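You operate a simulated robot arm through the tools that you are given. There is no shell and no other tool. Be economical: measure what you need, move in short steps, check, and stop when the job is done.

Carry out the task below with a simulated robot arm. There is one attempt and no reset: what you move stays moved.

Task
Bleed the filter, then pump it up to 2 bar.
Fine: port knob on FILTER, vent shut; pump with BLEED open till the sight glass clears, then shut it.

It is judged by the outcome, as a careful person would: the job done as asked, and still so three seconds after it is handed in. It fails if anything else is knocked over, pushed out of place, dropped, spilled or broken.

Robot
A 7-joint arm with a two-finger parallel gripper, fixed in place. Base frame: the origin is at the foot of the arm, x ahead of it, y to its left, z up; the work surface is at about z = 0.002. Units: m, degrees, N and s.
With the tool pointing down near the work surface it reaches from about 0.22 to 0.58 m from the base axis. Its first joint turns from -66.0 to 66.0 degrees. Payload 2.5 kg.
The TCP is the grasp point between the finger pads, 0.023 m short of the fingertips. In the tool frame z runs along the fingers and y along their closing line. The gripper opens to 0.094 m. The fingers are 0.038 m wide and 0.01 m thick; the gripper's body (0.054 by 0.096 m) begins 0.039 m behind the TCP.
Orientation is that of the tool frame in the base frame, as a unit quaternion [w, x, y, z]. With the fingers straight down and closing along the base's y, the tool's x points along the base's -x, its y along +y and its z along -z.

Tools
- The arm moves only by the tool jog_arm. Its argument "rows" is a list that holds one entry, the list of rows, each a list of 6 numbers: the shift along the base's x, y, z in m, then the turn, a rotation vector about the base's x, y, z in degrees. In form: [[[x, y, z, wx, wy, wz], ...]]. A call has 1 to 20 rows; each row shifts and turns the commanded pose from where the row before left it. "fingers" is the finger opening in m, from 0 to 0.094, set as the call begins (left out, the last holds). A row lasts 0.2 s, in which the tool goes at most 0.05 m and 8.6 degrees; a call with a longer step from one row to the next is refused whole, and so is a gripper value outside its range. Where a pose cannot be reached the arm comes as near as it can. A force on the tool above 40 N (or 10 N above the force at the start of the call, whichever is more), or a blocked arm, ends the call early, and 0.2 s more pass. The fingers move at their own pace (about 0.108 m/s each) and stop on an object; they squeeze with about 31 N. The grip force told is the motor's: it shows also when the fingers shut on nothing. Time passes only in rows, and 0.2 s behind the last, so rows that do not move let the fingers close. The reply holds the time, the measured pose of the TCP, the force on the tool along the base axes, the opening and the grip force, in the units named above and with some noise, with the torque about the TCP (base axes, N m) and any sound that the robot's microphone picked up, and new pictures: "show" is both (left out), scene, wrist or none.
- Cameras (640 x 400 px; columns grow to the right, rows downward): "scene" is fixed at [0.1074, -0.407, 0.5607]; the picture's right is [0.90, -0.43, 0.00], its down [-0.22, -0.46, -0.86] and it looks along [0.37, 0.77, -0.51] (base axes); focal length 331 px, centre (320, 200). "wrist" rides on the gripper at [0.086, 0.016, -0.075] in the tool frame; the picture's right is [-0.18, 0.98, 0.00], its down [-0.58, -0.11, -0.81] and it looks along [-0.79, -0.15, 0.59] (tool axes); focal length 243 px, centre (320, 200). There is no depth. A picture from a camera that has moved, and an enlarged one, comes with that camera's place and axes in the base frame and with its lens. The place of the scene camera against the robot may be out by one fixed shift of up to 0.018 m in any direction.
- enlarge(camera, box): a new picture of the part [left, top, right, bottom] of that camera's present view, enlarged. The clock stands still meanwhile.
- finish_job(): hands the job in; it is judged then, once.

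Go step by step. Nothing tells you positions but the pictures and the camera data: compare them with the known pose of the tool, close in by small moves and look again before you grip or let go. The budget is 120 turns and 200 pictures, counting those below and the enlarged ones. Unless the task says otherwise, let go and move clear before handing in, and close with one line.

The tools are called after "Call:" as name(argument=value, ...) on one line, values as JSON. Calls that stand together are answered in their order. jog_arm: Moves the arm, as the interface text tells. Its arguments: {"type":"object","properties":{"rows":{"type":"array"},"fingers":{"type":"number"},"show":{"type":"string","enum":["both","scene","wrist","none"]}},"required":["rows"]} The other tools are called the same way: enlarge (camera, box) takes an enlarged picture of a part of a camera's view; finish_job () hands the job in.

At the start:

```text
clock: 0.0
position: [0.4033, 0.144, 0.3664]
ee_rot: [0.001, 0.0, 1.0, 0.001]
force: [-0.1, -0.1, -0.5]
wrist_torque: [0.01, -0.01, -0.02]
gripper_width: 0.0939
gripper_force: 0.0
```

scene: 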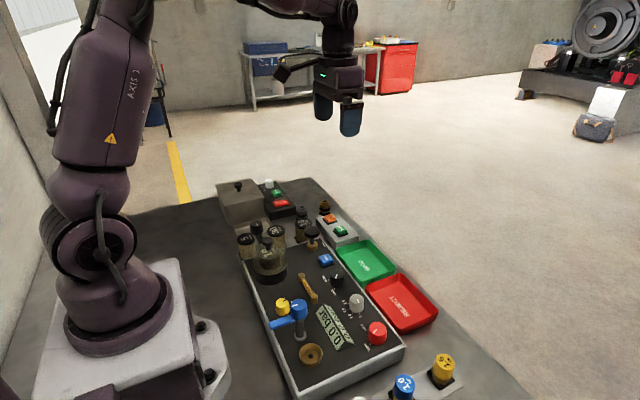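
wrist: 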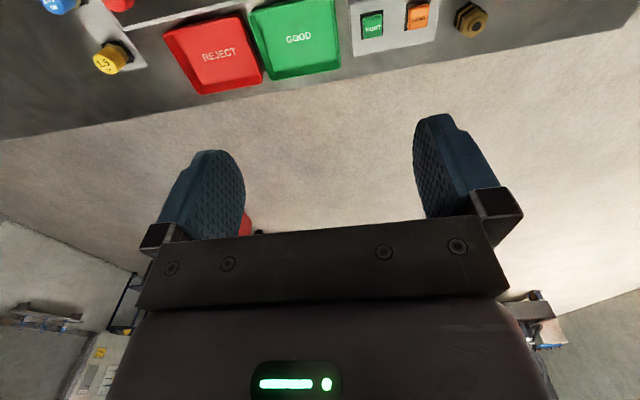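

I see a panel with knobs, a gauge and several handles in the middle of the bench. I'll enlarge it to identify the controls.

Call:
enlarge(camera="scene", box=[230, 220, 330, 300])

Call:
enlarge(camera="scene", box=[260, 280, 410, 400])

Call:
enlarge(camera="scene", box=[290, 230, 400, 318])

Call:
enlarge(camera="scene", box=[210, 170, 360, 260])

```text
5.00 times, centred on (280, 260) of scene
camera zoom: at [0.1074, -0.407, 0.5607], right [0.9, -0.43, 0.0], down [-0.22, -0.46, -0.86], along [0.37, 0.77, -0.51], focal length 1655 px, centre (520, -100)
```

zoom: 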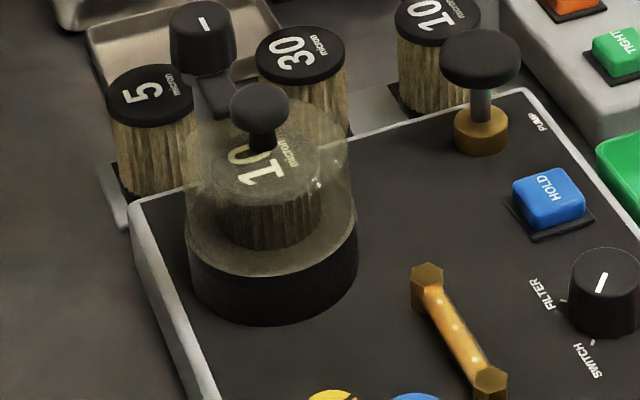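

```text
3.33 times, centred on (335, 340) of scene
camera zoom: at [0.1074, -0.407, 0.5607], right [0.9, -0.43, 0.0], down [-0.22, -0.46, -0.86], along [0.37, 0.77, -0.51], focal length 1103 px, centre (270, -267)
```

zoom: 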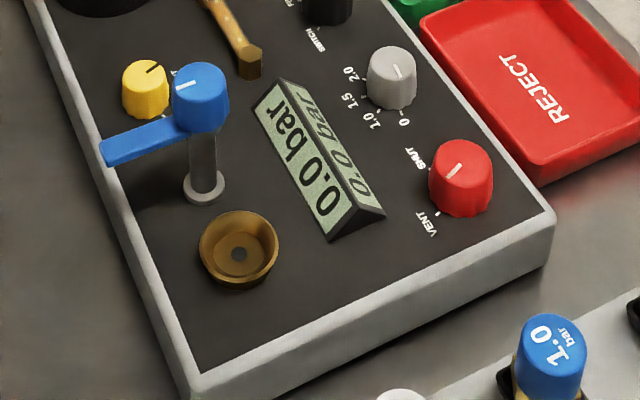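

```text
4.55 times, centred on (345, 274) of scene
camera zoom: at [0.1074, -0.407, 0.5607], right [0.9, -0.43, 0.0], down [-0.22, -0.46, -0.86], along [0.37, 0.77, -0.51], focal length 1504 px, centre (206, -136)
```

zoom: 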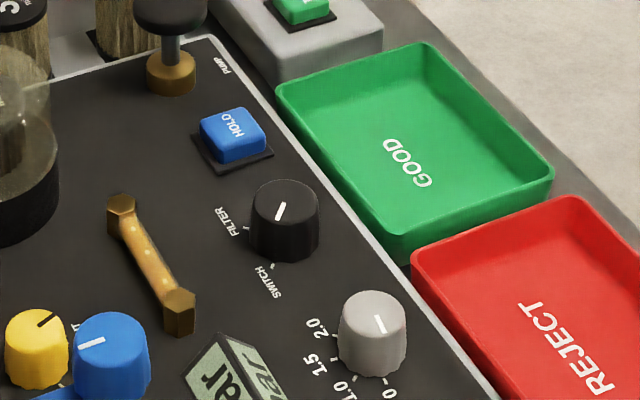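

```text
4.27 times, centred on (285, 215) of scene
camera zoom: at [0.1074, -0.407, 0.5607], right [0.9, -0.43, 0.0], down [-0.22, -0.46, -0.86], along [0.37, 0.77, -0.51], focal length 1412 px, centre (469, 136)
```

zoom: 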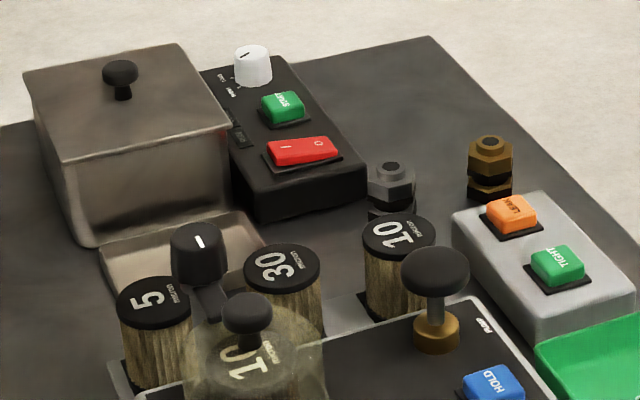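

The panel has a FILTER/SWITCH knob, a grey 0–2.0 dial, a red VENT/SHUT knob, yellow and blue handles, and a pump plunger. I'll bring the wrist camera above it to read the labels.

Call:
jog_arm(rows=[[[-0.03, -0.03, 0.01, 0, 8, 0], [-0.03, -0.03, 0.01, 0, 8, 0], [-0.03, -0.03, 0, 0, 8, 0], [-0.02, -0.02, 0, 0, 8, 0], [0, 0, 0, 0, 0, 0]]])

```text
clock: 1.2
position: [0.2941, 0.0341, 0.3854]
ee_rot: [-0.277, 0.0, 0.961, 0.0]
force: [-0.2, -0.4, 0.2]
wrist_torque: [-0.01, 0.03, -0.01]
gripper_width: 0.0941
gripper_force: 0.0
camera wrist: at [0.2586, 0.0504, 0.495], right [0.16, 0.98, -0.1], down [0.92, -0.11, 0.37], along [0.36, -0.15, -0.92], focal length 243 px, centre (320, 200)
```

scene: 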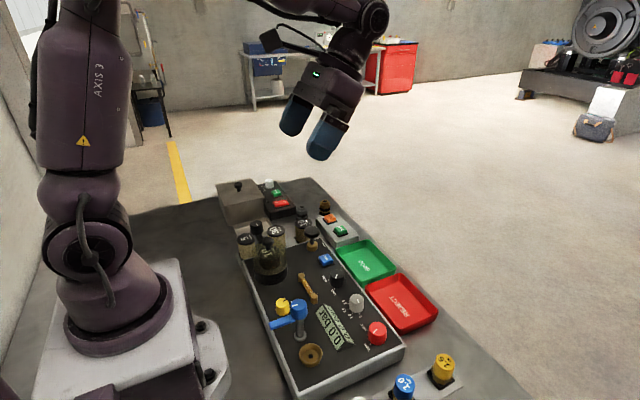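
wrist: 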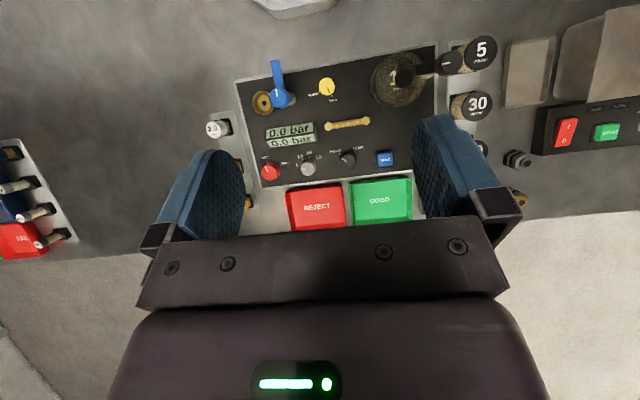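

Call:
enlarge(camera="wrist", box=[230, 40, 350, 115])

Call:
enlarge(camera="wrist", box=[240, 115, 420, 190])

Call:
enlarge(camera="wrist", box=[350, 30, 530, 170])

```text
5.33 times, centred on (290, 78) of wrist
camera zoom: at [0.2586, 0.0504, 0.495], right [0.16, 0.98, -0.1], down [0.92, -0.11, 0.37], along [0.36, -0.15, -0.92], focal length 1294 px, centre (480, 853)
```

zoom: 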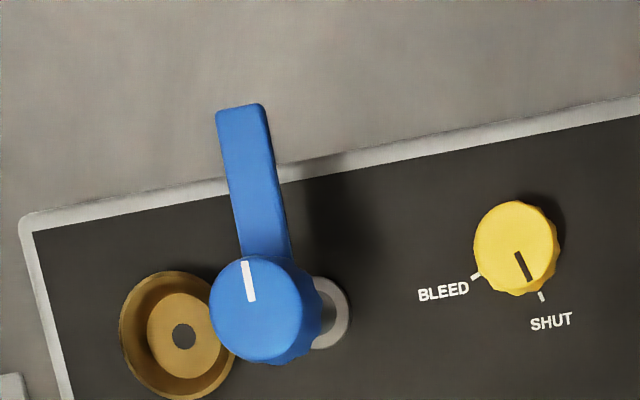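

```text
3.56 times, centred on (330, 152) of wrist
camera zoom: at [0.2586, 0.0504, 0.495], right [0.16, 0.98, -0.1], down [0.92, -0.11, 0.37], along [0.36, -0.15, -0.92], focal length 863 px, centre (284, 369)
```

zoom: 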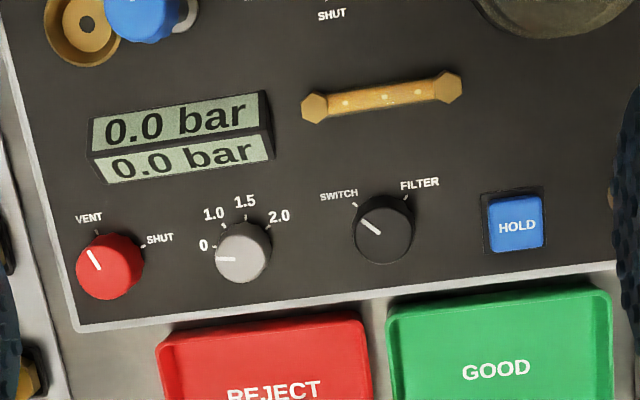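

```text
2.86 times, centred on (440, 100) of wrist
camera zoom: at [0.2586, 0.0504, 0.495], right [0.16, 0.98, -0.1], down [0.92, -0.11, 0.37], along [0.36, -0.15, -0.92], focal length 693 px, centre (-23, 486)
```

zoom: 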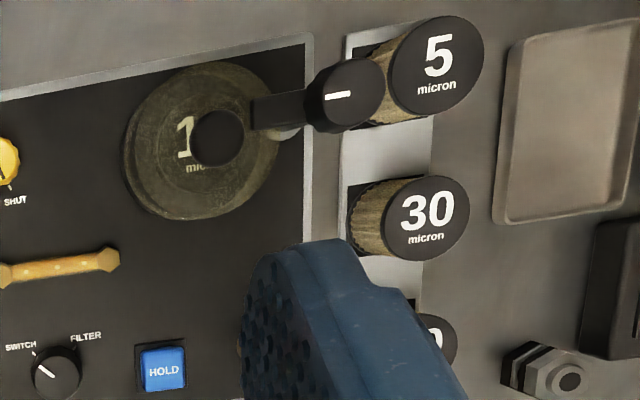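

Readings: port knob is on SWITCH, vent is on VENT, bleed is SHUT, and the grey dial is at 0. The amber tube with bubbles is the sight glass. First I'll go above the port knob (about 0.354, 0.041) with the tool vertical.

Call:
jog_arm(rows=[[[0.015, 0.002, -0.04, 0, -8, 0], [0.015, 0.002, -0.04, 0, -8, 0], [0.015, 0.002, -0.04, 0, -8, 0], [0.015, 0.001, -0.04, 0, -8, 0], [0, 0, -0.04, 0, 0, 7.5], [0, 0, -0.02, 0, 0, 7.5], [0, 0, 0, 0, 0, 7.5], [0, 0, 0, 0, 0, 7.5], [0, 0, 0, 0, 0, 0]]], fingers=0.06)

```text
clock: 3.2
position: [0.3538, 0.0418, 0.1649]
ee_rot: [0.0, -0.259, 0.966, 0.0]
force: [-0.3, 0.3, -1.1]
wrist_torque: [0.0, -0.03, -0.01]
gripper_width: 0.0601
gripper_force: 0.0
camera wrist: at [0.269, 0.0131, 0.2393], right [-0.33, 0.94, 0.0], down [0.56, 0.2, 0.81], along [0.76, 0.27, -0.59], focal length 243 px, centre (320, 200)
```

scene: 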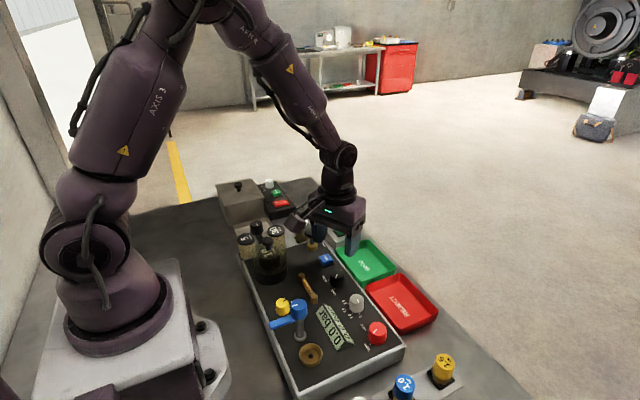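
wrist: 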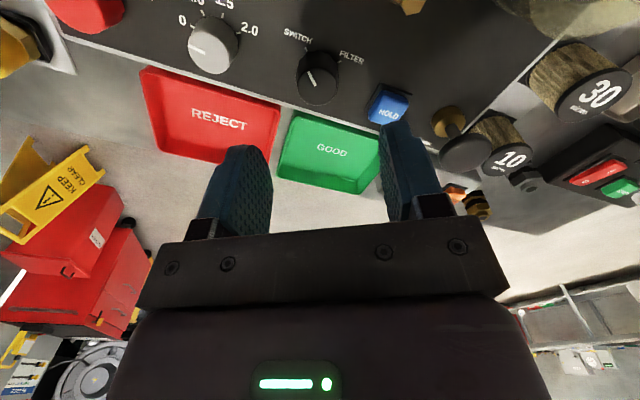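

Call:
enlarge(camera="wrist", box=[260, 20, 380, 120])

```text
4.00 times, centred on (320, 70) of wrist
camera zoom: at [0.269, 0.0131, 0.2393], right [-0.33, 0.94, 0.0], down [0.56, 0.2, 0.81], along [0.76, 0.27, -0.59], focal length 970 px, centre (320, 720)
```

zoom: 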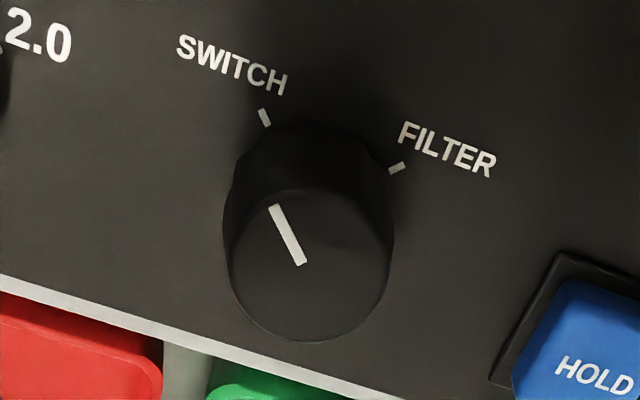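

Port knob's top is at about (0.3585, 0.042, 0.067). I'll descend around it and grip.

Call:
jog_arm(rows=[[[0.0047, 0, -0.03, 0, 0, 0], [0, 0, -0.03, 0, 0, 0], [0, 0, -0.02, 0, 0, 0], [0, 0, -0.015, 0, 0, 0], [0, 0, 0, 0, 0, 0]]], fingers=0.06)

Call:
jog_arm(rows=[[[0, 0, 0, 0, 0, 0], [0, 0, 0, 0, 0, 0]]], fingers=0.02)

```text
clock: 4.4
position: [0.3571, 0.0402, 0.0699]
ee_rot: [0.0, -0.259, 0.966, 0.0]
force: [0.0, -0.4, -0.5]
wrist_torque: [-0.01, -0.01, 0.01]
gripper_width: 0.0599
gripper_force: 0.2
camera wrist: at [0.2735, 0.012, 0.1437], right [-0.33, 0.94, 0.0], down [0.56, 0.2, 0.81], along [0.76, 0.27, -0.59], focal length 243 px, centre (320, 200)
```

scene: 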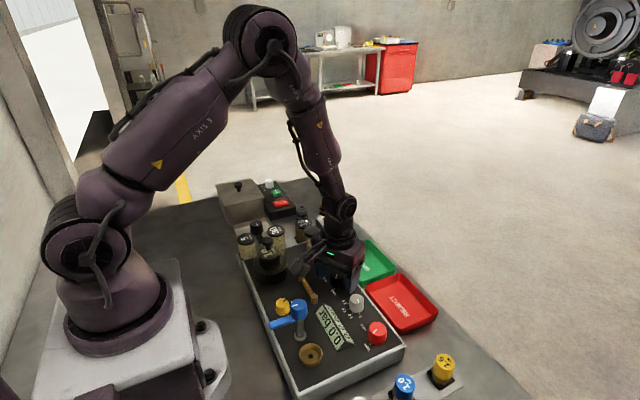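
wrist: 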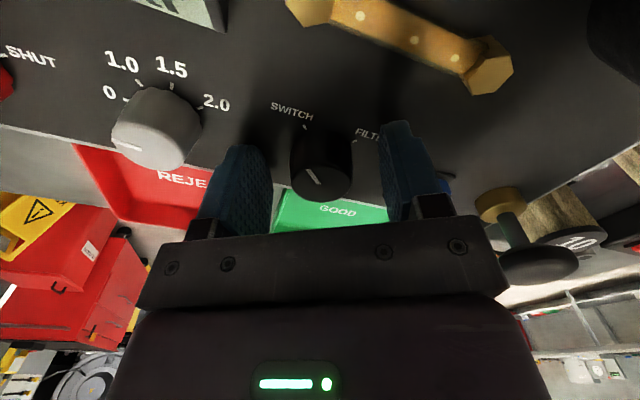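

```text
clock: 5.0
position: [0.3572, 0.0408, 0.0698]
ee_rot: [0.0, -0.259, 0.966, 0.0]
force: [1.3, 0.2, -4.4]
wrist_torque: [-0.03, 0.02, 0.02]
gripper_width: 0.0314
gripper_force: 44.7
camera wrist: at [0.2734, 0.012, 0.1438], right [-0.33, 0.94, 0.0], down [0.56, 0.2, 0.81], along [0.76, 0.27, -0.59], focal length 243 px, centre (320, 200)
```

scene: 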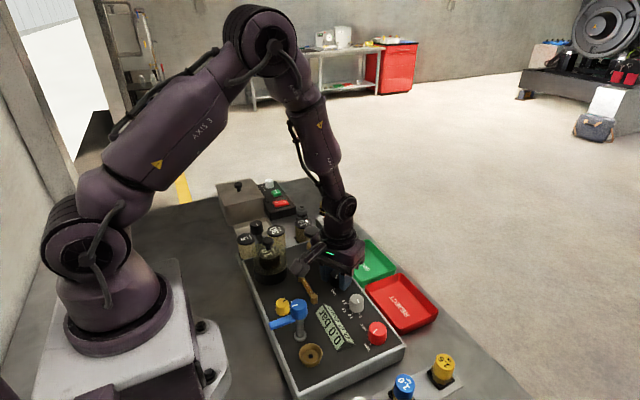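
wrist: 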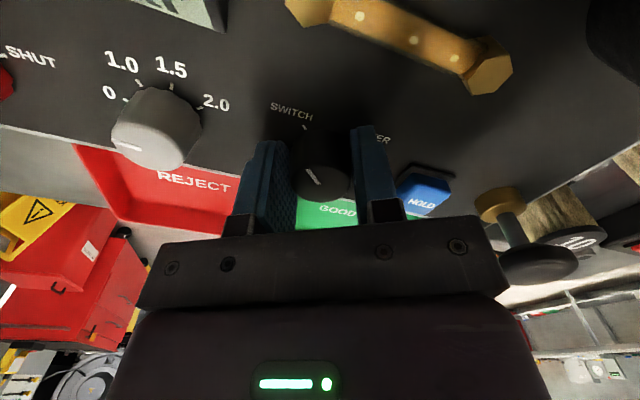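

Gripped. Turning clockwise toward FILTER.

Call:
jog_arm(rows=[[[0, 0, 0, 0, 0, -8], [0, 0, 0, 0, 0, -8], [0, 0, 0, 0, 0, -8], [0, 0, 0, 0, 0, -8], [0, 0, 0, 0, 0, -8], [0, 0, 0, 0, 0, -8], [0, 0, 0, 0, 0, -8], [0, 0, 0, 0, 0, -8], [0, 0, 0, 0, 0, -8], [0, 0, 0, 0, 0, -8], [0, 0, 0, 0, 0, 0]]], show="wrist")

```text
clock: 7.4
position: [0.3585, 0.0441, 0.0709]
ee_rot: [0.001, 0.422, 0.907, 0.002]
force: [17.7, 21.4, -27.9]
wrist_torque: [0.74, 0.02, 0.07]
gripper_width: 0.0312
gripper_force: 44.7
camera wrist: at [0.3135, 0.1208, 0.1448], right [0.87, 0.49, 0.0], down [0.29, -0.52, 0.81], along [0.4, -0.7, -0.59], focal length 243 px, centre (320, 200)
```

wrist: 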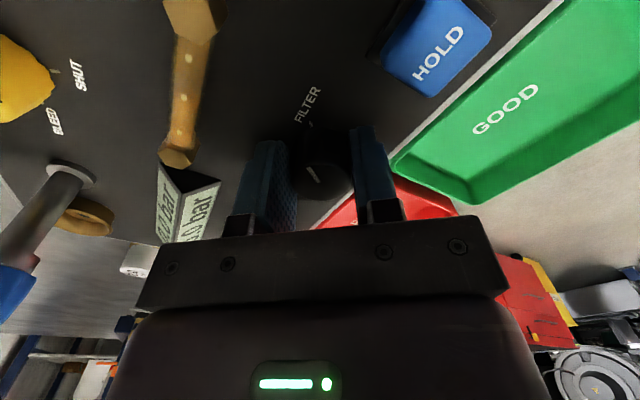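

Call:
enlarge(camera="wrist", box=[260, 70, 380, 220])

Call:
enlarge(camera="scene", box=[230, 180, 420, 330])

```text
2.67 times, centred on (320, 145) of wrist
camera zoom: at [0.3135, 0.1208, 0.1448], right [0.87, 0.49, 0.0], down [0.29, -0.52, 0.81], along [0.4, -0.7, -0.59], focal length 647 px, centre (320, 347)
```

zoom: 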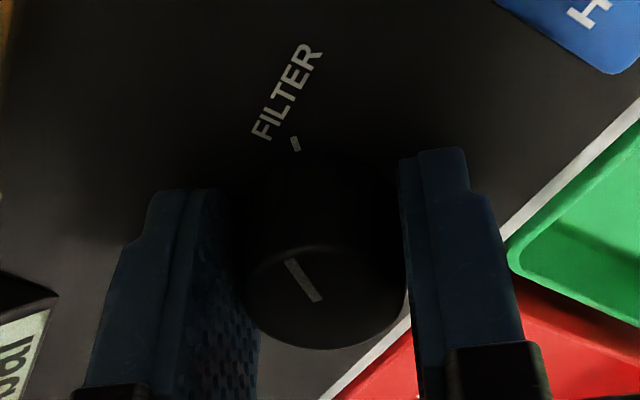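

```text
2.67 times, centred on (325, 255) of scene
camera zoom: at [0.1075, -0.407, 0.5606], right [0.9, -0.43, 0.0], down [-0.22, -0.46, -0.86], along [0.37, 0.77, -0.51], focal length 883 px, centre (307, 53)
```

zoom: 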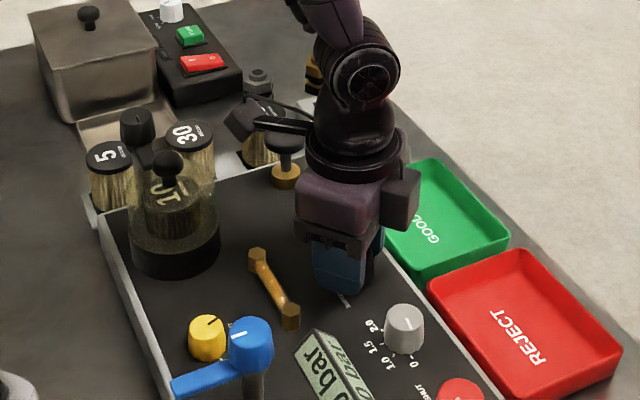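

The wrist camera is up against the pump knob, and the pointer is about 13° short of FILTER. I'll let go, lift, turn back and regrip from the other side for the last bit.

Call:
jog_arm(rows=[[[0, 0, 0, 0, 0, 0], [0, 0, 0.005, 0, 0, 0], [0, 0, 0.015, 0, 0, 0], [0, 0, 0.03, 0, 0, 0], [0, 0, 0.03, 0, 0, 0], [0, 0, 0.02, 0, 0, 0], [0, 0, 0, 0, 0, 8], [0, 0, 0, 0, 0, 8], [0, 0, 0, 0, 0, 8], [0, 0, 0, 0, 0, 8], [0, 0, 0, 0, 0, 8], [0, 0, 0, 0, 0, 8], [0, 0, 0, 0, 0, 0]]], fingers=0.06)

Call:
enlarge(camera="wrist", box=[240, 20, 400, 120])

```text
clock: 10.2
position: [0.3578, 0.0409, 0.1688]
ee_rot: [0.0, 0.017, 1.0, -0.001]
force: [-0.6, 0.1, 0.4]
wrist_torque: [0.0, -0.01, 0.03]
gripper_width: 0.0601
gripper_force: 0.1
camera wrist: at [0.2702, 0.0606, 0.2443], right [0.22, 0.98, 0.0], down [0.58, -0.13, 0.81], along [0.79, -0.17, -0.59], focal length 243 px, centre (320, 200)
```

scene: 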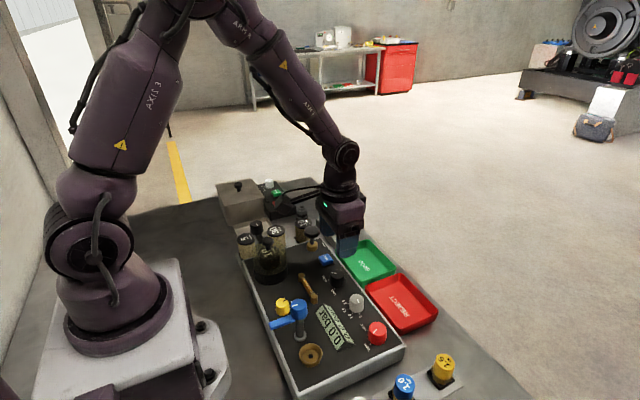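
wrist: 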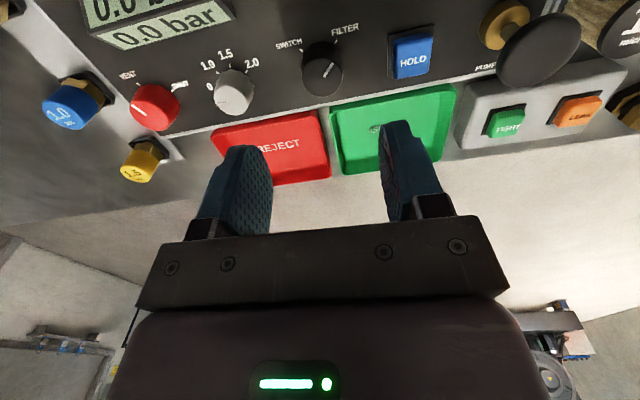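

```text
4.00 times, centred on (320, 70) of wrist
camera zoom: at [0.2702, 0.0606, 0.2443], right [0.22, 0.98, 0.0], down [0.58, -0.13, 0.81], along [0.79, -0.17, -0.59], focal length 970 px, centre (320, 720)
```

zoom: 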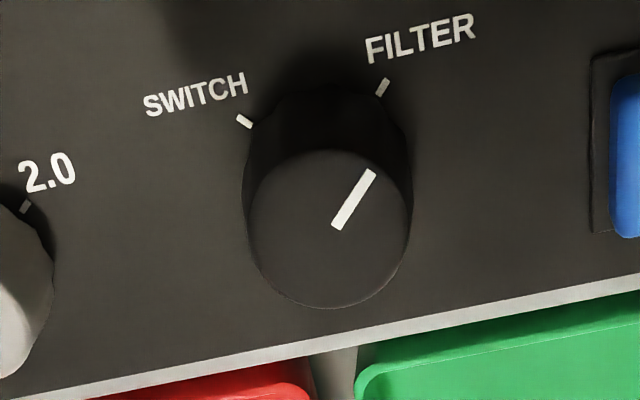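

The knob has snapped onto FILTER. Next I'll move above the red vent knob, near (0.355, -0.10).

Call:
jog_arm(rows=[[[0, -0.035, 0, 0, 0, 7.5], [0, -0.035, 0, 0, 0, 7.5], [0, -0.035, 0, 0, 0, 7.5], [-0.003, -0.036, 0, 0, 0, 7.5], [0, 0, 0, 0, 0, 7.5], [0, 0, 0, 0, 0, 7.5], [0, 0, 0, 0, 0, 0]]], show="wrist")

Call:
enlarge(camera="wrist", box=[240, 20, 400, 120])

```text
clock: 11.8
position: [0.3548, -0.0991, 0.1716]
ee_rot: [0.0, -0.368, 0.93, 0.0]
force: [-1.1, 0.9, 0.4]
wrist_torque: [-0.04, -0.01, 0.0]
gripper_width: 0.0598
gripper_force: 0.0
camera wrist: at [0.279, -0.1459, 0.2455], right [-0.54, 0.84, 0.0], down [0.5, 0.32, 0.81], along [0.68, 0.43, -0.59], focal length 243 px, centre (320, 200)
```

wrist: 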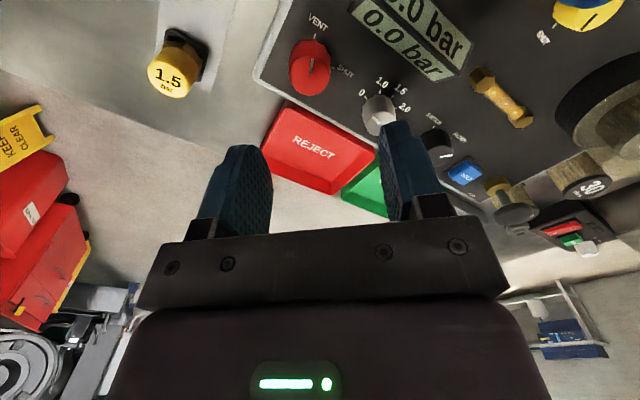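

```text
4.00 times, centred on (320, 70) of wrist
camera zoom: at [0.279, -0.1459, 0.2455], right [-0.54, 0.84, 0.0], down [0.5, 0.32, 0.81], along [0.68, 0.43, -0.59], focal length 970 px, centre (320, 720)
```

zoom: 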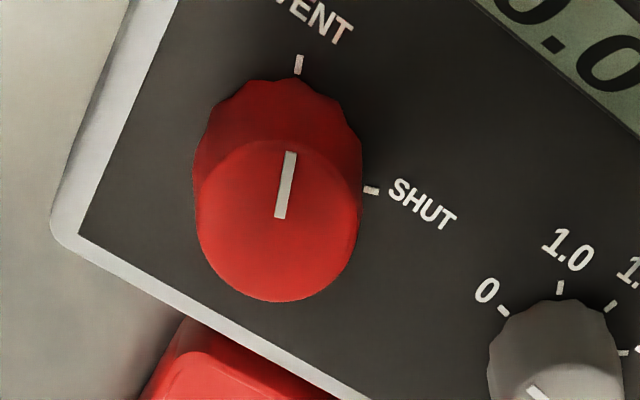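

Call:
jog_arm(rows=[[[0.003, -0.0055, -0.03, 0, 0, 0], [0, 0, -0.03, 0, 0, 0], [0, 0, -0.025, 0, 0, 0], [0, 0, -0.0165, 0, 0, 0], [0, 0, 0, 0, 0, 0]]], fingers=0.055)

Call:
jog_arm(rows=[[[0, 0, 0, 0, 0, 0], [0, 0, 0, 0, 0, 0]]], fingers=0.02, show="none")

```text
clock: 13.0
position: [0.3567, -0.1049, 0.0688]
ee_rot: [0.0, -0.367, 0.93, 0.0]
force: [-0.5, -0.2, -0.9]
wrist_torque: [0.0, -0.01, 0.0]
gripper_width: 0.0552
gripper_force: 0.1
camera wrist: at [0.2816, -0.152, 0.144], right [-0.54, 0.84, 0.0], down [0.5, 0.32, 0.81], along [0.68, 0.43, -0.59], focal length 243 px, centre (320, 200)
```

scene: 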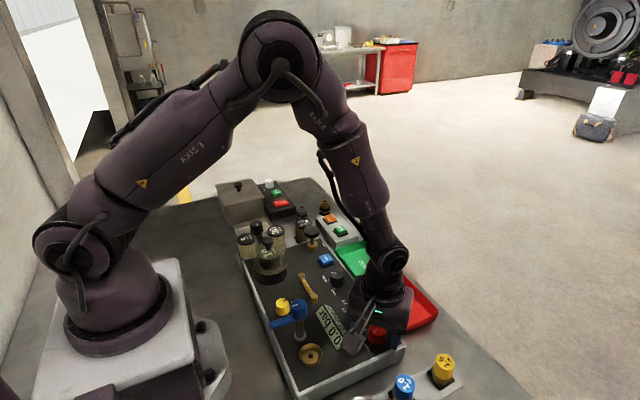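
wrist: 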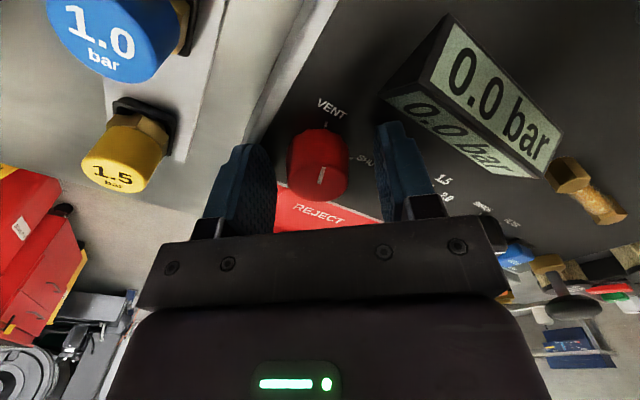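

```text
clock: 13.6
position: [0.3586, -0.1066, 0.0688]
ee_rot: [0.002, -0.366, 0.931, -0.001]
force: [11.6, -9.6, -12.9]
wrist_torque: [-0.36, -0.11, -0.02]
gripper_width: 0.0316
gripper_force: 44.5
```

Call:
jog_arm(rows=[[[0.0019, -0.0017, 0, 0, 0, 0], [0, 0, 0, 0, 0, -8], [0, 0, 0, 0, 0, -8], [0, 0, 0, 0, 0, -8], [0, 0, 0, 0, 0, -8], [0, 0, 0, 0, 0, -8], [0, 0, 0, 0, 0, -8], [0, 0, 0, 0, 0, -8], [0, 0, 0, 0, 0, -8], [0, 0, 0, 0, 0, -8], [0, 0, 0, 0, 0, -8], [0, 0, 0, 0, 0, -5], [0, 0, 0, 0, 0, 0]]], show="both")

```text
clock: 14.4
position: [0.3582, -0.1065, 0.0705]
ee_rot: [-0.002, -0.264, 0.965, 0.001]
force: [-1.9, 1.3, 2.7]
wrist_torque: [0.14, -0.23, 0.03]
gripper_width: 0.0314
gripper_force: 44.9
stopped in row 3: the force on the tool passed its limit at 42 N (the readings are from after the stop); the commanded pose is now the measured one
camera wrist: at [0.2746, -0.1359, 0.1448], right [-0.34, 0.94, 0.0], down [0.56, 0.2, 0.8], along [0.75, 0.28, -0.6], focal length 243 px, centre (320, 200)
```

scene: 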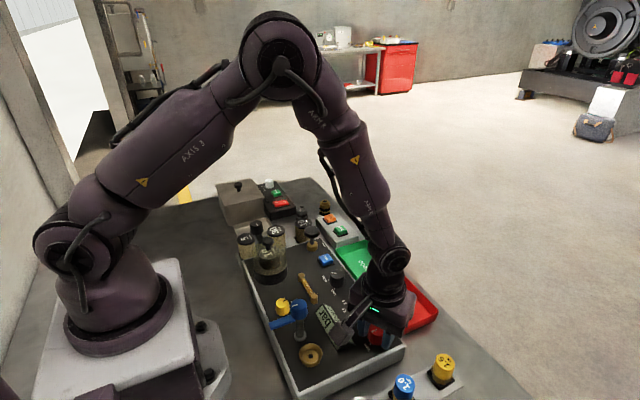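
wrist: 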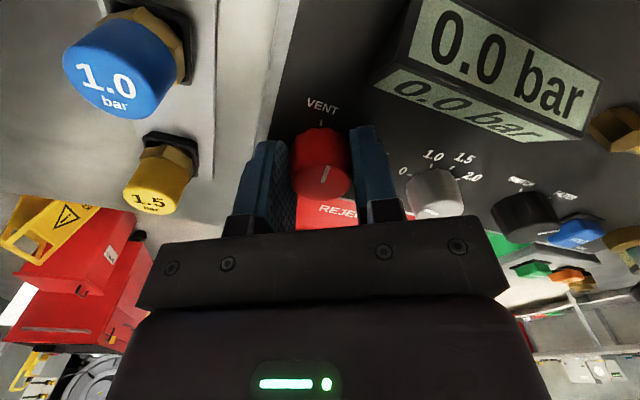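

The stop cleared the side load, and the commanded pose is now re-centred. I'll continue turning.

Call:
jog_arm(rows=[[[0, 0, 0, 0, 0, -8], [0, 0, 0, 0, 0, -8], [0, 0, 0, 0, 0, -8], [0, 0, 0, 0, 0, -8], [0, 0, 0, 0, 0, -8], [0, 0, 0, 0, 0, -8], [0, 0, 0, 0, 0, -8], [0, 0, 0, 0, 0, -8], [0, 0, 0, 0, 0, -8], [0, 0, 0, 0, 0, 0]]], show="both")

```text
clock: 16.6
position: [0.3583, -0.1047, 0.0686]
ee_rot: [-0.002, 0.354, 0.935, 0.004]
force: [-9.3, 22.5, 20.8]
wrist_torque: [0.31, -0.26, 0.01]
gripper_width: 0.0313
gripper_force: 44.8
camera wrist: at [0.303, -0.0346, 0.145], right [0.79, 0.62, 0.0], down [0.37, -0.47, 0.8], along [0.5, -0.63, -0.6], focal length 243 px, centre (320, 200)
```

scene: 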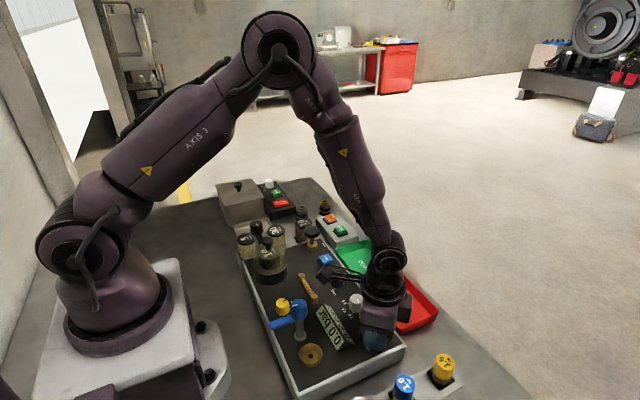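
wrist: 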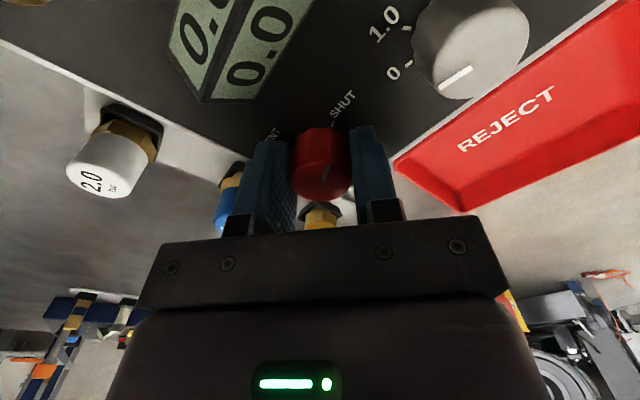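

Turned about 85°. I'll release, lift and check the pointer.

Call:
jog_arm(rows=[[[0, 0, 0, 0, 0, 0], [0, 0, 0.005, 0, 0, 0], [0, 0, 0.015, 0, 0, 0], [0, 0, 0.03, 0, 0, 0], [0, 0, 0.03, 0, 0, 0], [0, 0, 0.02, 0, 0, 0], [0, 0, 0, 0, 0, 8], [0, 0, 0, 0, 0, 8], [0, 0, 0, 0, 0, 8], [0, 0, 0, 0, 0, 8], [0, 0, 0, 0, 0, 8], [0, 0, 0, 0, 0, 0]]], fingers=0.055, show="none")

Call:
enlarge(camera="wrist", box=[240, 20, 400, 120])

```text
clock: 19.2
position: [0.3577, -0.1065, 0.1686]
ee_rot: [-0.002, 0.012, 1.0, 0.002]
force: [-0.3, 0.8, 0.0]
wrist_torque: [0.0, 0.0, 0.0]
gripper_width: 0.0552
gripper_force: 0.2
```

```text
4.00 times, centred on (320, 70) of wrist
camera zoom: at [0.2712, -0.0881, 0.2447], right [0.21, 0.98, 0.0], down [0.58, -0.13, 0.8], along [0.79, -0.16, -0.6], focal length 970 px, centre (320, 720)
```

zoom: 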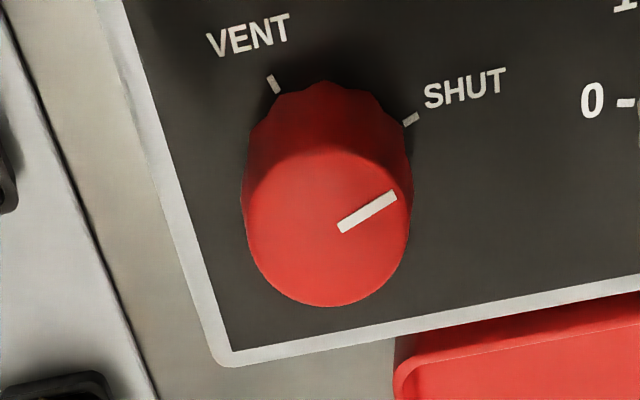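

Vent reads SHUT. Next is the yellow BLEED knob near (0.233, 0.022). It's close to the tall blue clamp and the filter bowl, so I'll look from above first.

Call:
jog_arm(rows=[[[0, 0.02, 0.04, 0, 0, 0], [-0.02, 0.03, 0.03, 0, 0, 0], [-0.03, 0.03, 0, 0, 0, 0], [-0.03, 0.03, 0, 0, 0, 0], [-0.03, 0.02, 0, 0, 0, 0], [-0.01, 0, 0, 0, 0, 0], [0, 0, 0, 0, 0, 0]]])

```text
clock: 20.8
position: [0.2382, 0.0234, 0.2401]
ee_rot: [-0.003, 0.012, 1.0, 0.003]
force: [0.0, 0.5, 0.9]
wrist_torque: [-0.01, 0.03, -0.07]
gripper_width: 0.0549
gripper_force: 0.0
camera wrist: at [0.1496, 0.0427, 0.315], right [0.21, 0.98, 0.0], down [0.58, -0.13, 0.8], along [0.79, -0.16, -0.6], focal length 243 px, centre (320, 200)
```

scene: 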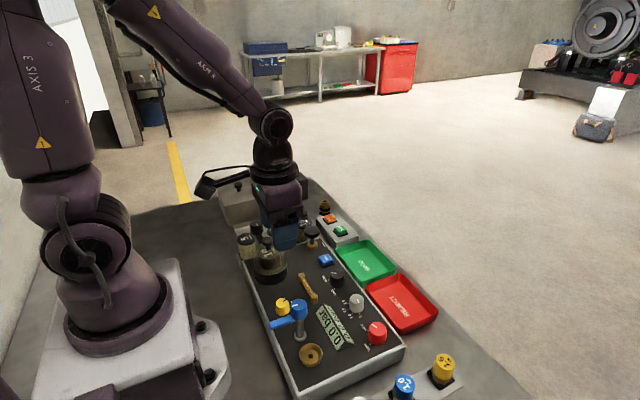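
wrist: 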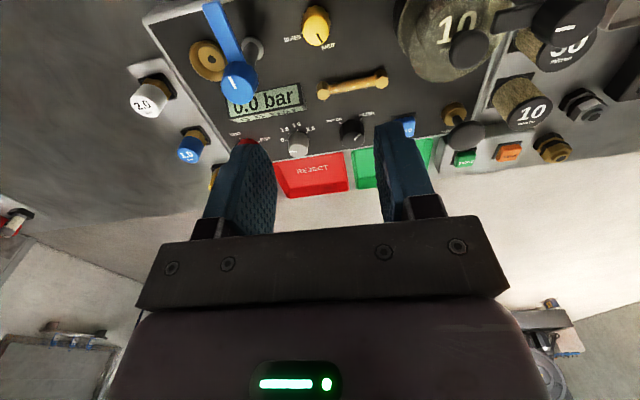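

Call:
enlarge(camera="wrist", box=[256, 0, 384, 80])

Call:
enlarge(camera="wrist", box=[310, 55, 400, 111])

```text
5.00 times, centred on (320, 40) of wrist
camera zoom: at [0.1496, 0.0427, 0.315], right [0.21, 0.98, 0.0], down [0.58, -0.13, 0.8], along [0.79, -0.16, -0.6], focal length 1213 px, centre (320, 1000)
```

zoom: 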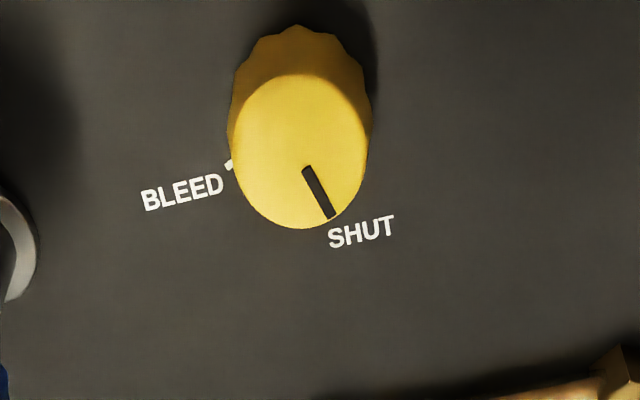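

```text
7.11 times, centred on (355, 83) of wrist
camera zoom: at [0.1496, 0.0427, 0.315], right [0.21, 0.98, 0.0], down [0.58, -0.13, 0.8], along [0.79, -0.16, -0.6], focal length 1725 px, centre (71, 1032)
```

zoom: 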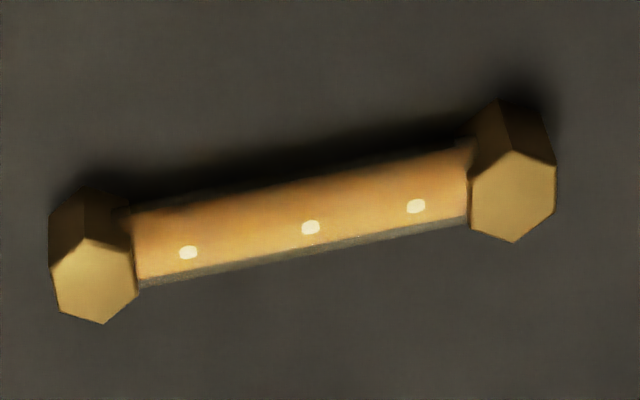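

Heights: blue clamp top is at z≈0.110, and yellow knob top is at (0.233, 0.023, 0.062). I'll grip the yellow knob high (TCP z≈0.076) to clear the clamp, starting with yaw +45.

Call:
jog_arm(rows=[[[-0.0056, -0.0005, 0, 0, 0, 7.7], [0, 0, 0, 0, 0, 7.7], [0, 0, -0.02, 0, 0, 7.7], [0, 0, -0.02, 0, 0, 7.7], [0, 0, -0.03, 0, 0, 7.7], [0, 0, -0.03, 0, 0, 7.7], [0, 0, -0.02, 0, 0, 0], [0, 0, 0, 0, 0, 0]]], fingers=0.055)

```text
clock: 22.6
position: [0.2341, 0.0237, 0.1215]
ee_rot: [-0.002, -0.382, 0.924, 0.002]
force: [0.0, -0.1, 0.6]
wrist_torque: [0.0, 0.0, -0.02]
gripper_width: 0.0552
gripper_force: 0.1
camera wrist: at [0.1608, -0.0257, 0.1964], right [-0.56, 0.83, 0.0], down [0.49, 0.33, 0.8], along [0.66, 0.45, -0.6], focal length 243 px, centre (320, 200)
```

scene: 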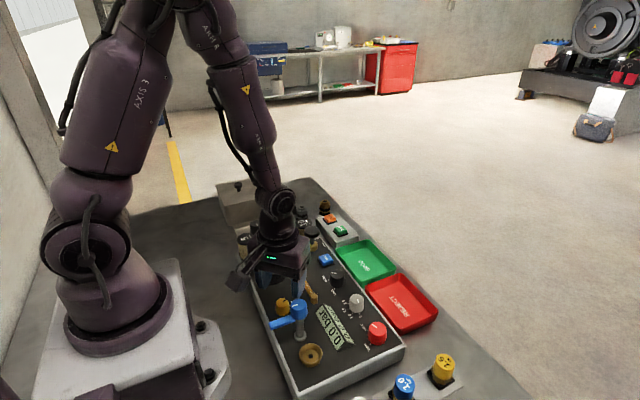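
wrist: 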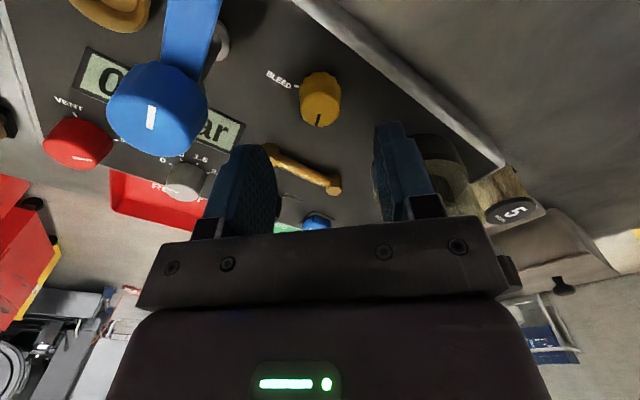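

Call:
jog_arm(rows=[[[-0.001, 0, -0.02, 0, 0, 0], [0, 0, -0.015, 0, 0, 0], [0, 0, -0.011, 0, 0, 0], [0, 0, 0, 0, 0, 0]]], fingers=0.055)

Call:
jog_arm(rows=[[[0, 0, 0, 0, 0, 0], [0, 0, 0, 0, 0, 0]]], fingers=0.02, show="none")

```text
clock: 23.6
position: [0.2319, 0.0226, 0.0744]
ee_rot: [-0.002, -0.381, 0.924, 0.001]
force: [-1.3, 0.3, -0.6]
wrist_torque: [0.01, -0.03, 0.0]
gripper_width: 0.0551
gripper_force: 0.1
camera wrist: at [0.1581, -0.0258, 0.1501], right [-0.56, 0.83, 0.0], down [0.49, 0.33, 0.8], along [0.66, 0.45, -0.6], focal length 243 px, centre (320, 200)
```

scene: 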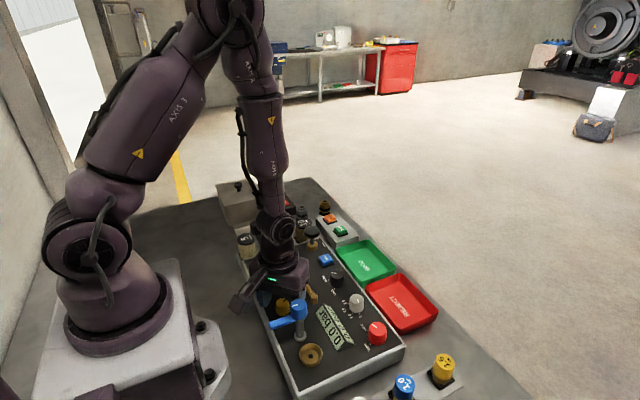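
wrist: 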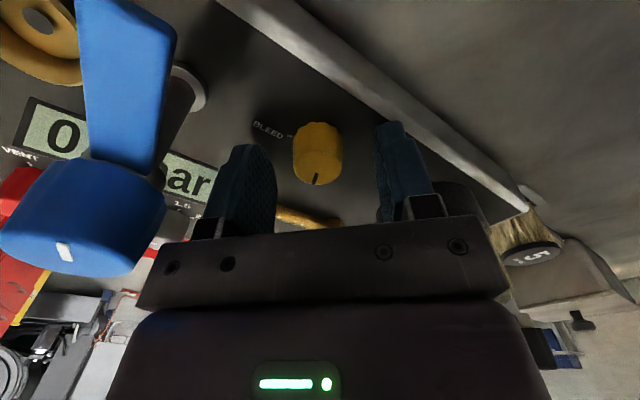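

```text
clock: 24.2
position: [0.2327, 0.022, 0.0741]
ee_rot: [-0.002, -0.38, 0.925, 0.0]
force: [8.3, -11.1, -10.7]
wrist_torque: [-0.33, -0.08, 0.0]
gripper_width: 0.0247
gripper_force: 44.7
```

Call:
jog_arm(rows=[[[0.0005, -0.0005, 0, 0, 0, 0], [0, 0, 0, 0, 0, -8], [0, 0, 0, 0, 0, -8], [0, 0, 0, 0, 0, -8], [0, 0, 0, 0, 0, -8], [0, 0, 0, 0, 0, -8], [0, 0, 0, 0, 0, -8], [0, 0, 0, 0, 0, -8], [0, 0, 0, 0, 0, -8], [0, 0, 0, 0, 0, -8], [0, 0, 0, 0, 0, -8], [0, 0, 0, 0, 0, -5], [0, 0, 0, 0, 0, 0]]])

```text
clock: 25.1
position: [0.2337, 0.0223, 0.0749]
ee_rot: [0.001, -0.236, 0.972, 0.001]
force: [-0.8, 1.6, 1.4]
wrist_torque: [0.09, -0.23, 0.02]
gripper_width: 0.0246
gripper_force: 44.9
stopped in row 4: the force on the tool passed its limit at 42 N (the readings are from after the stop); the commanded pose is now the measured one
camera wrist: at [0.1476, -0.0021, 0.1496], right [-0.29, 0.96, 0.0], down [0.57, 0.17, 0.81], along [0.77, 0.23, -0.59], focal length 243 px, centre (320, 200)
```

scene: 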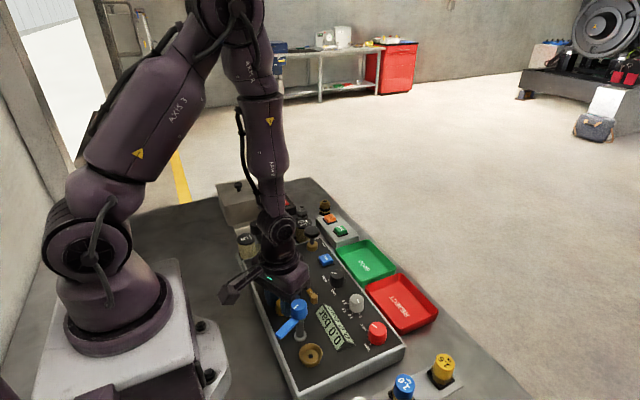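
wrist: 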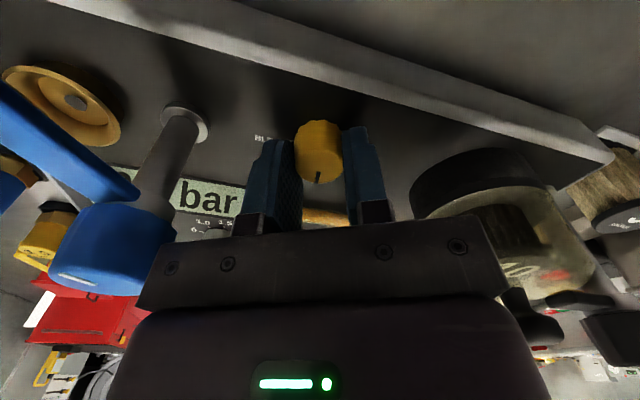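

Call:
enlarge(camera="scene", box=[230, 250, 350, 350])

```text
4.00 times, centred on (290, 300) of scene
camera zoom: at [0.1074, -0.407, 0.5607], right [0.9, -0.43, 0.0], down [-0.22, -0.46, -0.86], along [0.37, 0.77, -0.51], focal length 1324 px, centre (440, -200)
```

zoom: 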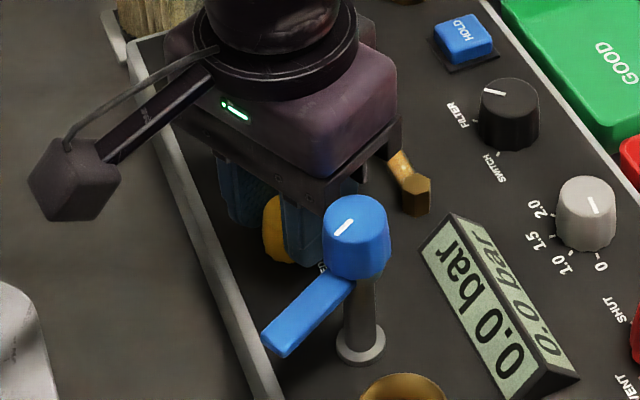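

The gripper body brushed the blue clamp and swung its lever about 35°. I'll put that back later. Now I'll release, lift, and come back at yaw ≈85° leaning 20° away from the clamp.

Call:
jog_arm(rows=[[[0, 0, 0, 0, 0, 0], [0, 0, 0, 0, 0, 0], [0, 0, 0.01, 0, 0, 0], [0, 0, 0.03, 0, 0, 0], [0, 0, 0.03, 0, 0, 0], [0, 0, 0, 0, 0, 8.3], [0, 0, 0, 0, 0, 8.3], [0, 0, 0, 0, 0, 8.3], [0, 0, 0, 0, 0, 8.3], [0, 0, 0, 0, 0, 8.3], [0, 0, 0, 0, 0, 8.3], [0, 0, 0, 0, 0, 8.3], [0, 0, 0, -6.64, 0.58, 0], [0, 0, 0, -6.64, 0.58, 0], [0, 0, 0, -6.64, 0.58, 0], [0, 0, 0, 0, 0, 0]]], fingers=0.05)

```text
clock: 28.4
position: [0.2334, 0.0227, 0.1437]
ee_rot: [-0.129, -0.667, 0.725, -0.116]
force: [-0.5, -0.7, 0.6]
wrist_torque: [0.01, 0.0, 0.0]
gripper_width: 0.0499
gripper_force: 0.1
camera wrist: at [0.2118, -0.0308, 0.2445], right [-0.97, 0.25, -0.06], down [0.18, 0.81, 0.56], along [0.19, 0.53, -0.83], focal length 243 px, centre (320, 200)
```

scene: 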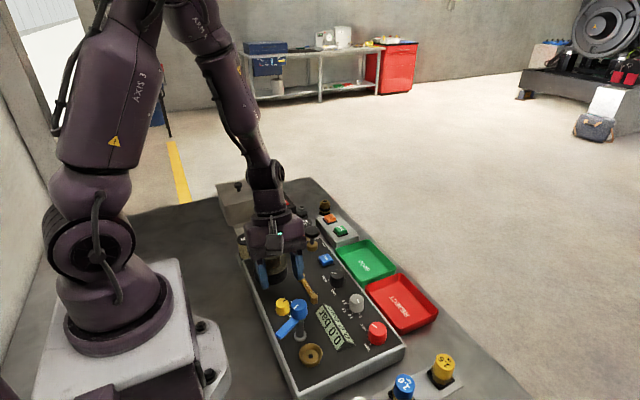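
wrist: 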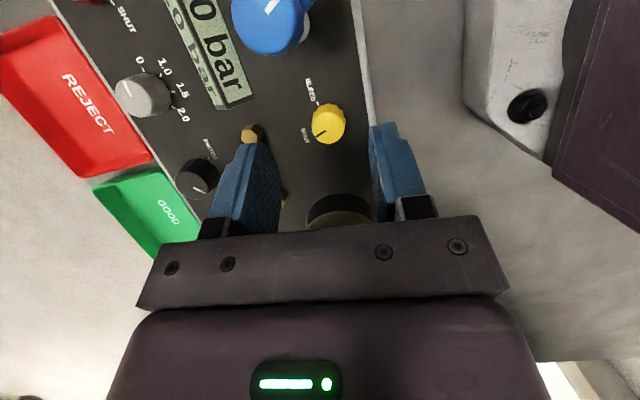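

Knob is well centred under the fingers and the bleed is still SHUT. Descending with the lean and gripping.

Call:
jog_arm(rows=[[[-0.0014, 0, -0.025, 0, 0, 0], [0, 0, -0.025, 0, 0, 0], [0, 0, -0.02, 0, 0, 0], [0, 0, 0, 0, 0, 0]]], fingers=0.05)

Call:
jog_arm(rows=[[[0, 0, 0, 0, 0, 0], [0, 0, 0, 0, 0, 0]]], fingers=0.015, show="none")

```text
clock: 29.4
position: [0.2314, 0.0231, 0.0755]
ee_rot: [-0.128, -0.666, 0.725, -0.115]
force: [0.6, -0.2, -0.2]
wrist_torque: [0.0, -0.03, 0.04]
gripper_width: 0.0502
gripper_force: 0.2
camera wrist: at [0.2102, -0.0314, 0.1748], right [-0.97, 0.26, -0.06], down [0.18, 0.81, 0.56], along [0.19, 0.53, -0.83], focal length 243 px, centre (320, 200)
```

scene: 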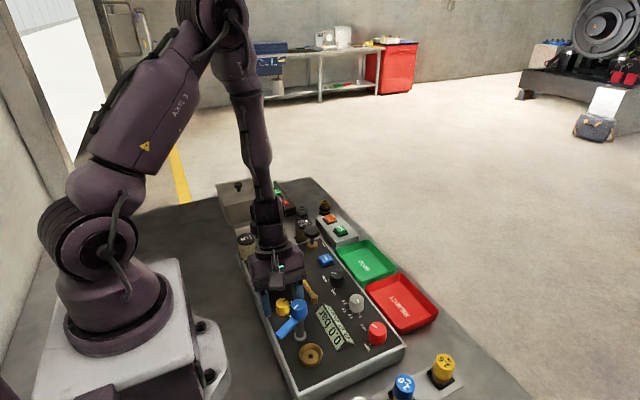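
wrist: 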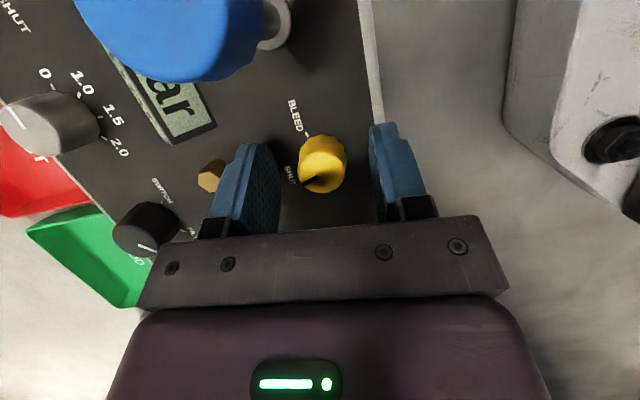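

```text
clock: 30.1
position: [0.2328, 0.0226, 0.0745]
ee_rot: [-0.129, -0.666, 0.725, -0.115]
force: [3.4, -1.4, -10.7]
wrist_torque: [-0.2, -0.12, -0.09]
gripper_width: 0.0249
gripper_force: 45.4
```

Call:
jog_arm(rows=[[[0.0005, 0, 0, 0, 0, -8], [0, 0, 0, 0, 0, -8], [0, 0, 0, 0, 0, -8], [0, 0, 0, 0, 0, -8], [0, 0, 0, 0, 0, -8], [0, 0, 0, 0, 0, 0]]])

```text
clock: 31.4
position: [0.2309, 0.0231, 0.075]
ee_rot: [-0.161, -0.377, 0.91, -0.065]
force: [7.4, -16.2, -29.7]
wrist_torque: [-0.13, -0.35, 0.0]
gripper_width: 0.0249
gripper_force: 45.3
camera wrist: at [0.1804, -0.0053, 0.1751], right [-0.57, 0.82, -0.06], down [0.66, 0.5, 0.56], along [0.49, 0.28, -0.83], focal length 243 px, centre (320, 200)
```

scene: 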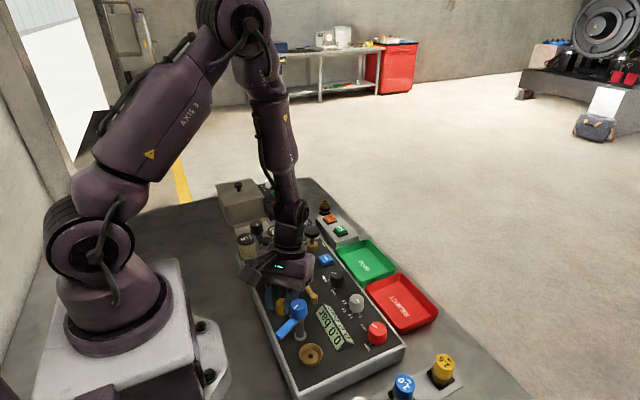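
wrist: 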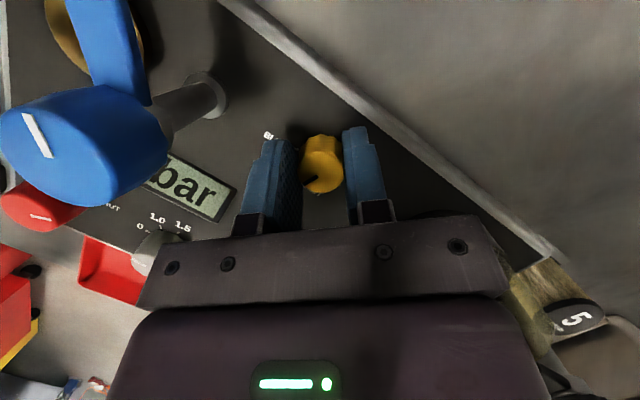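

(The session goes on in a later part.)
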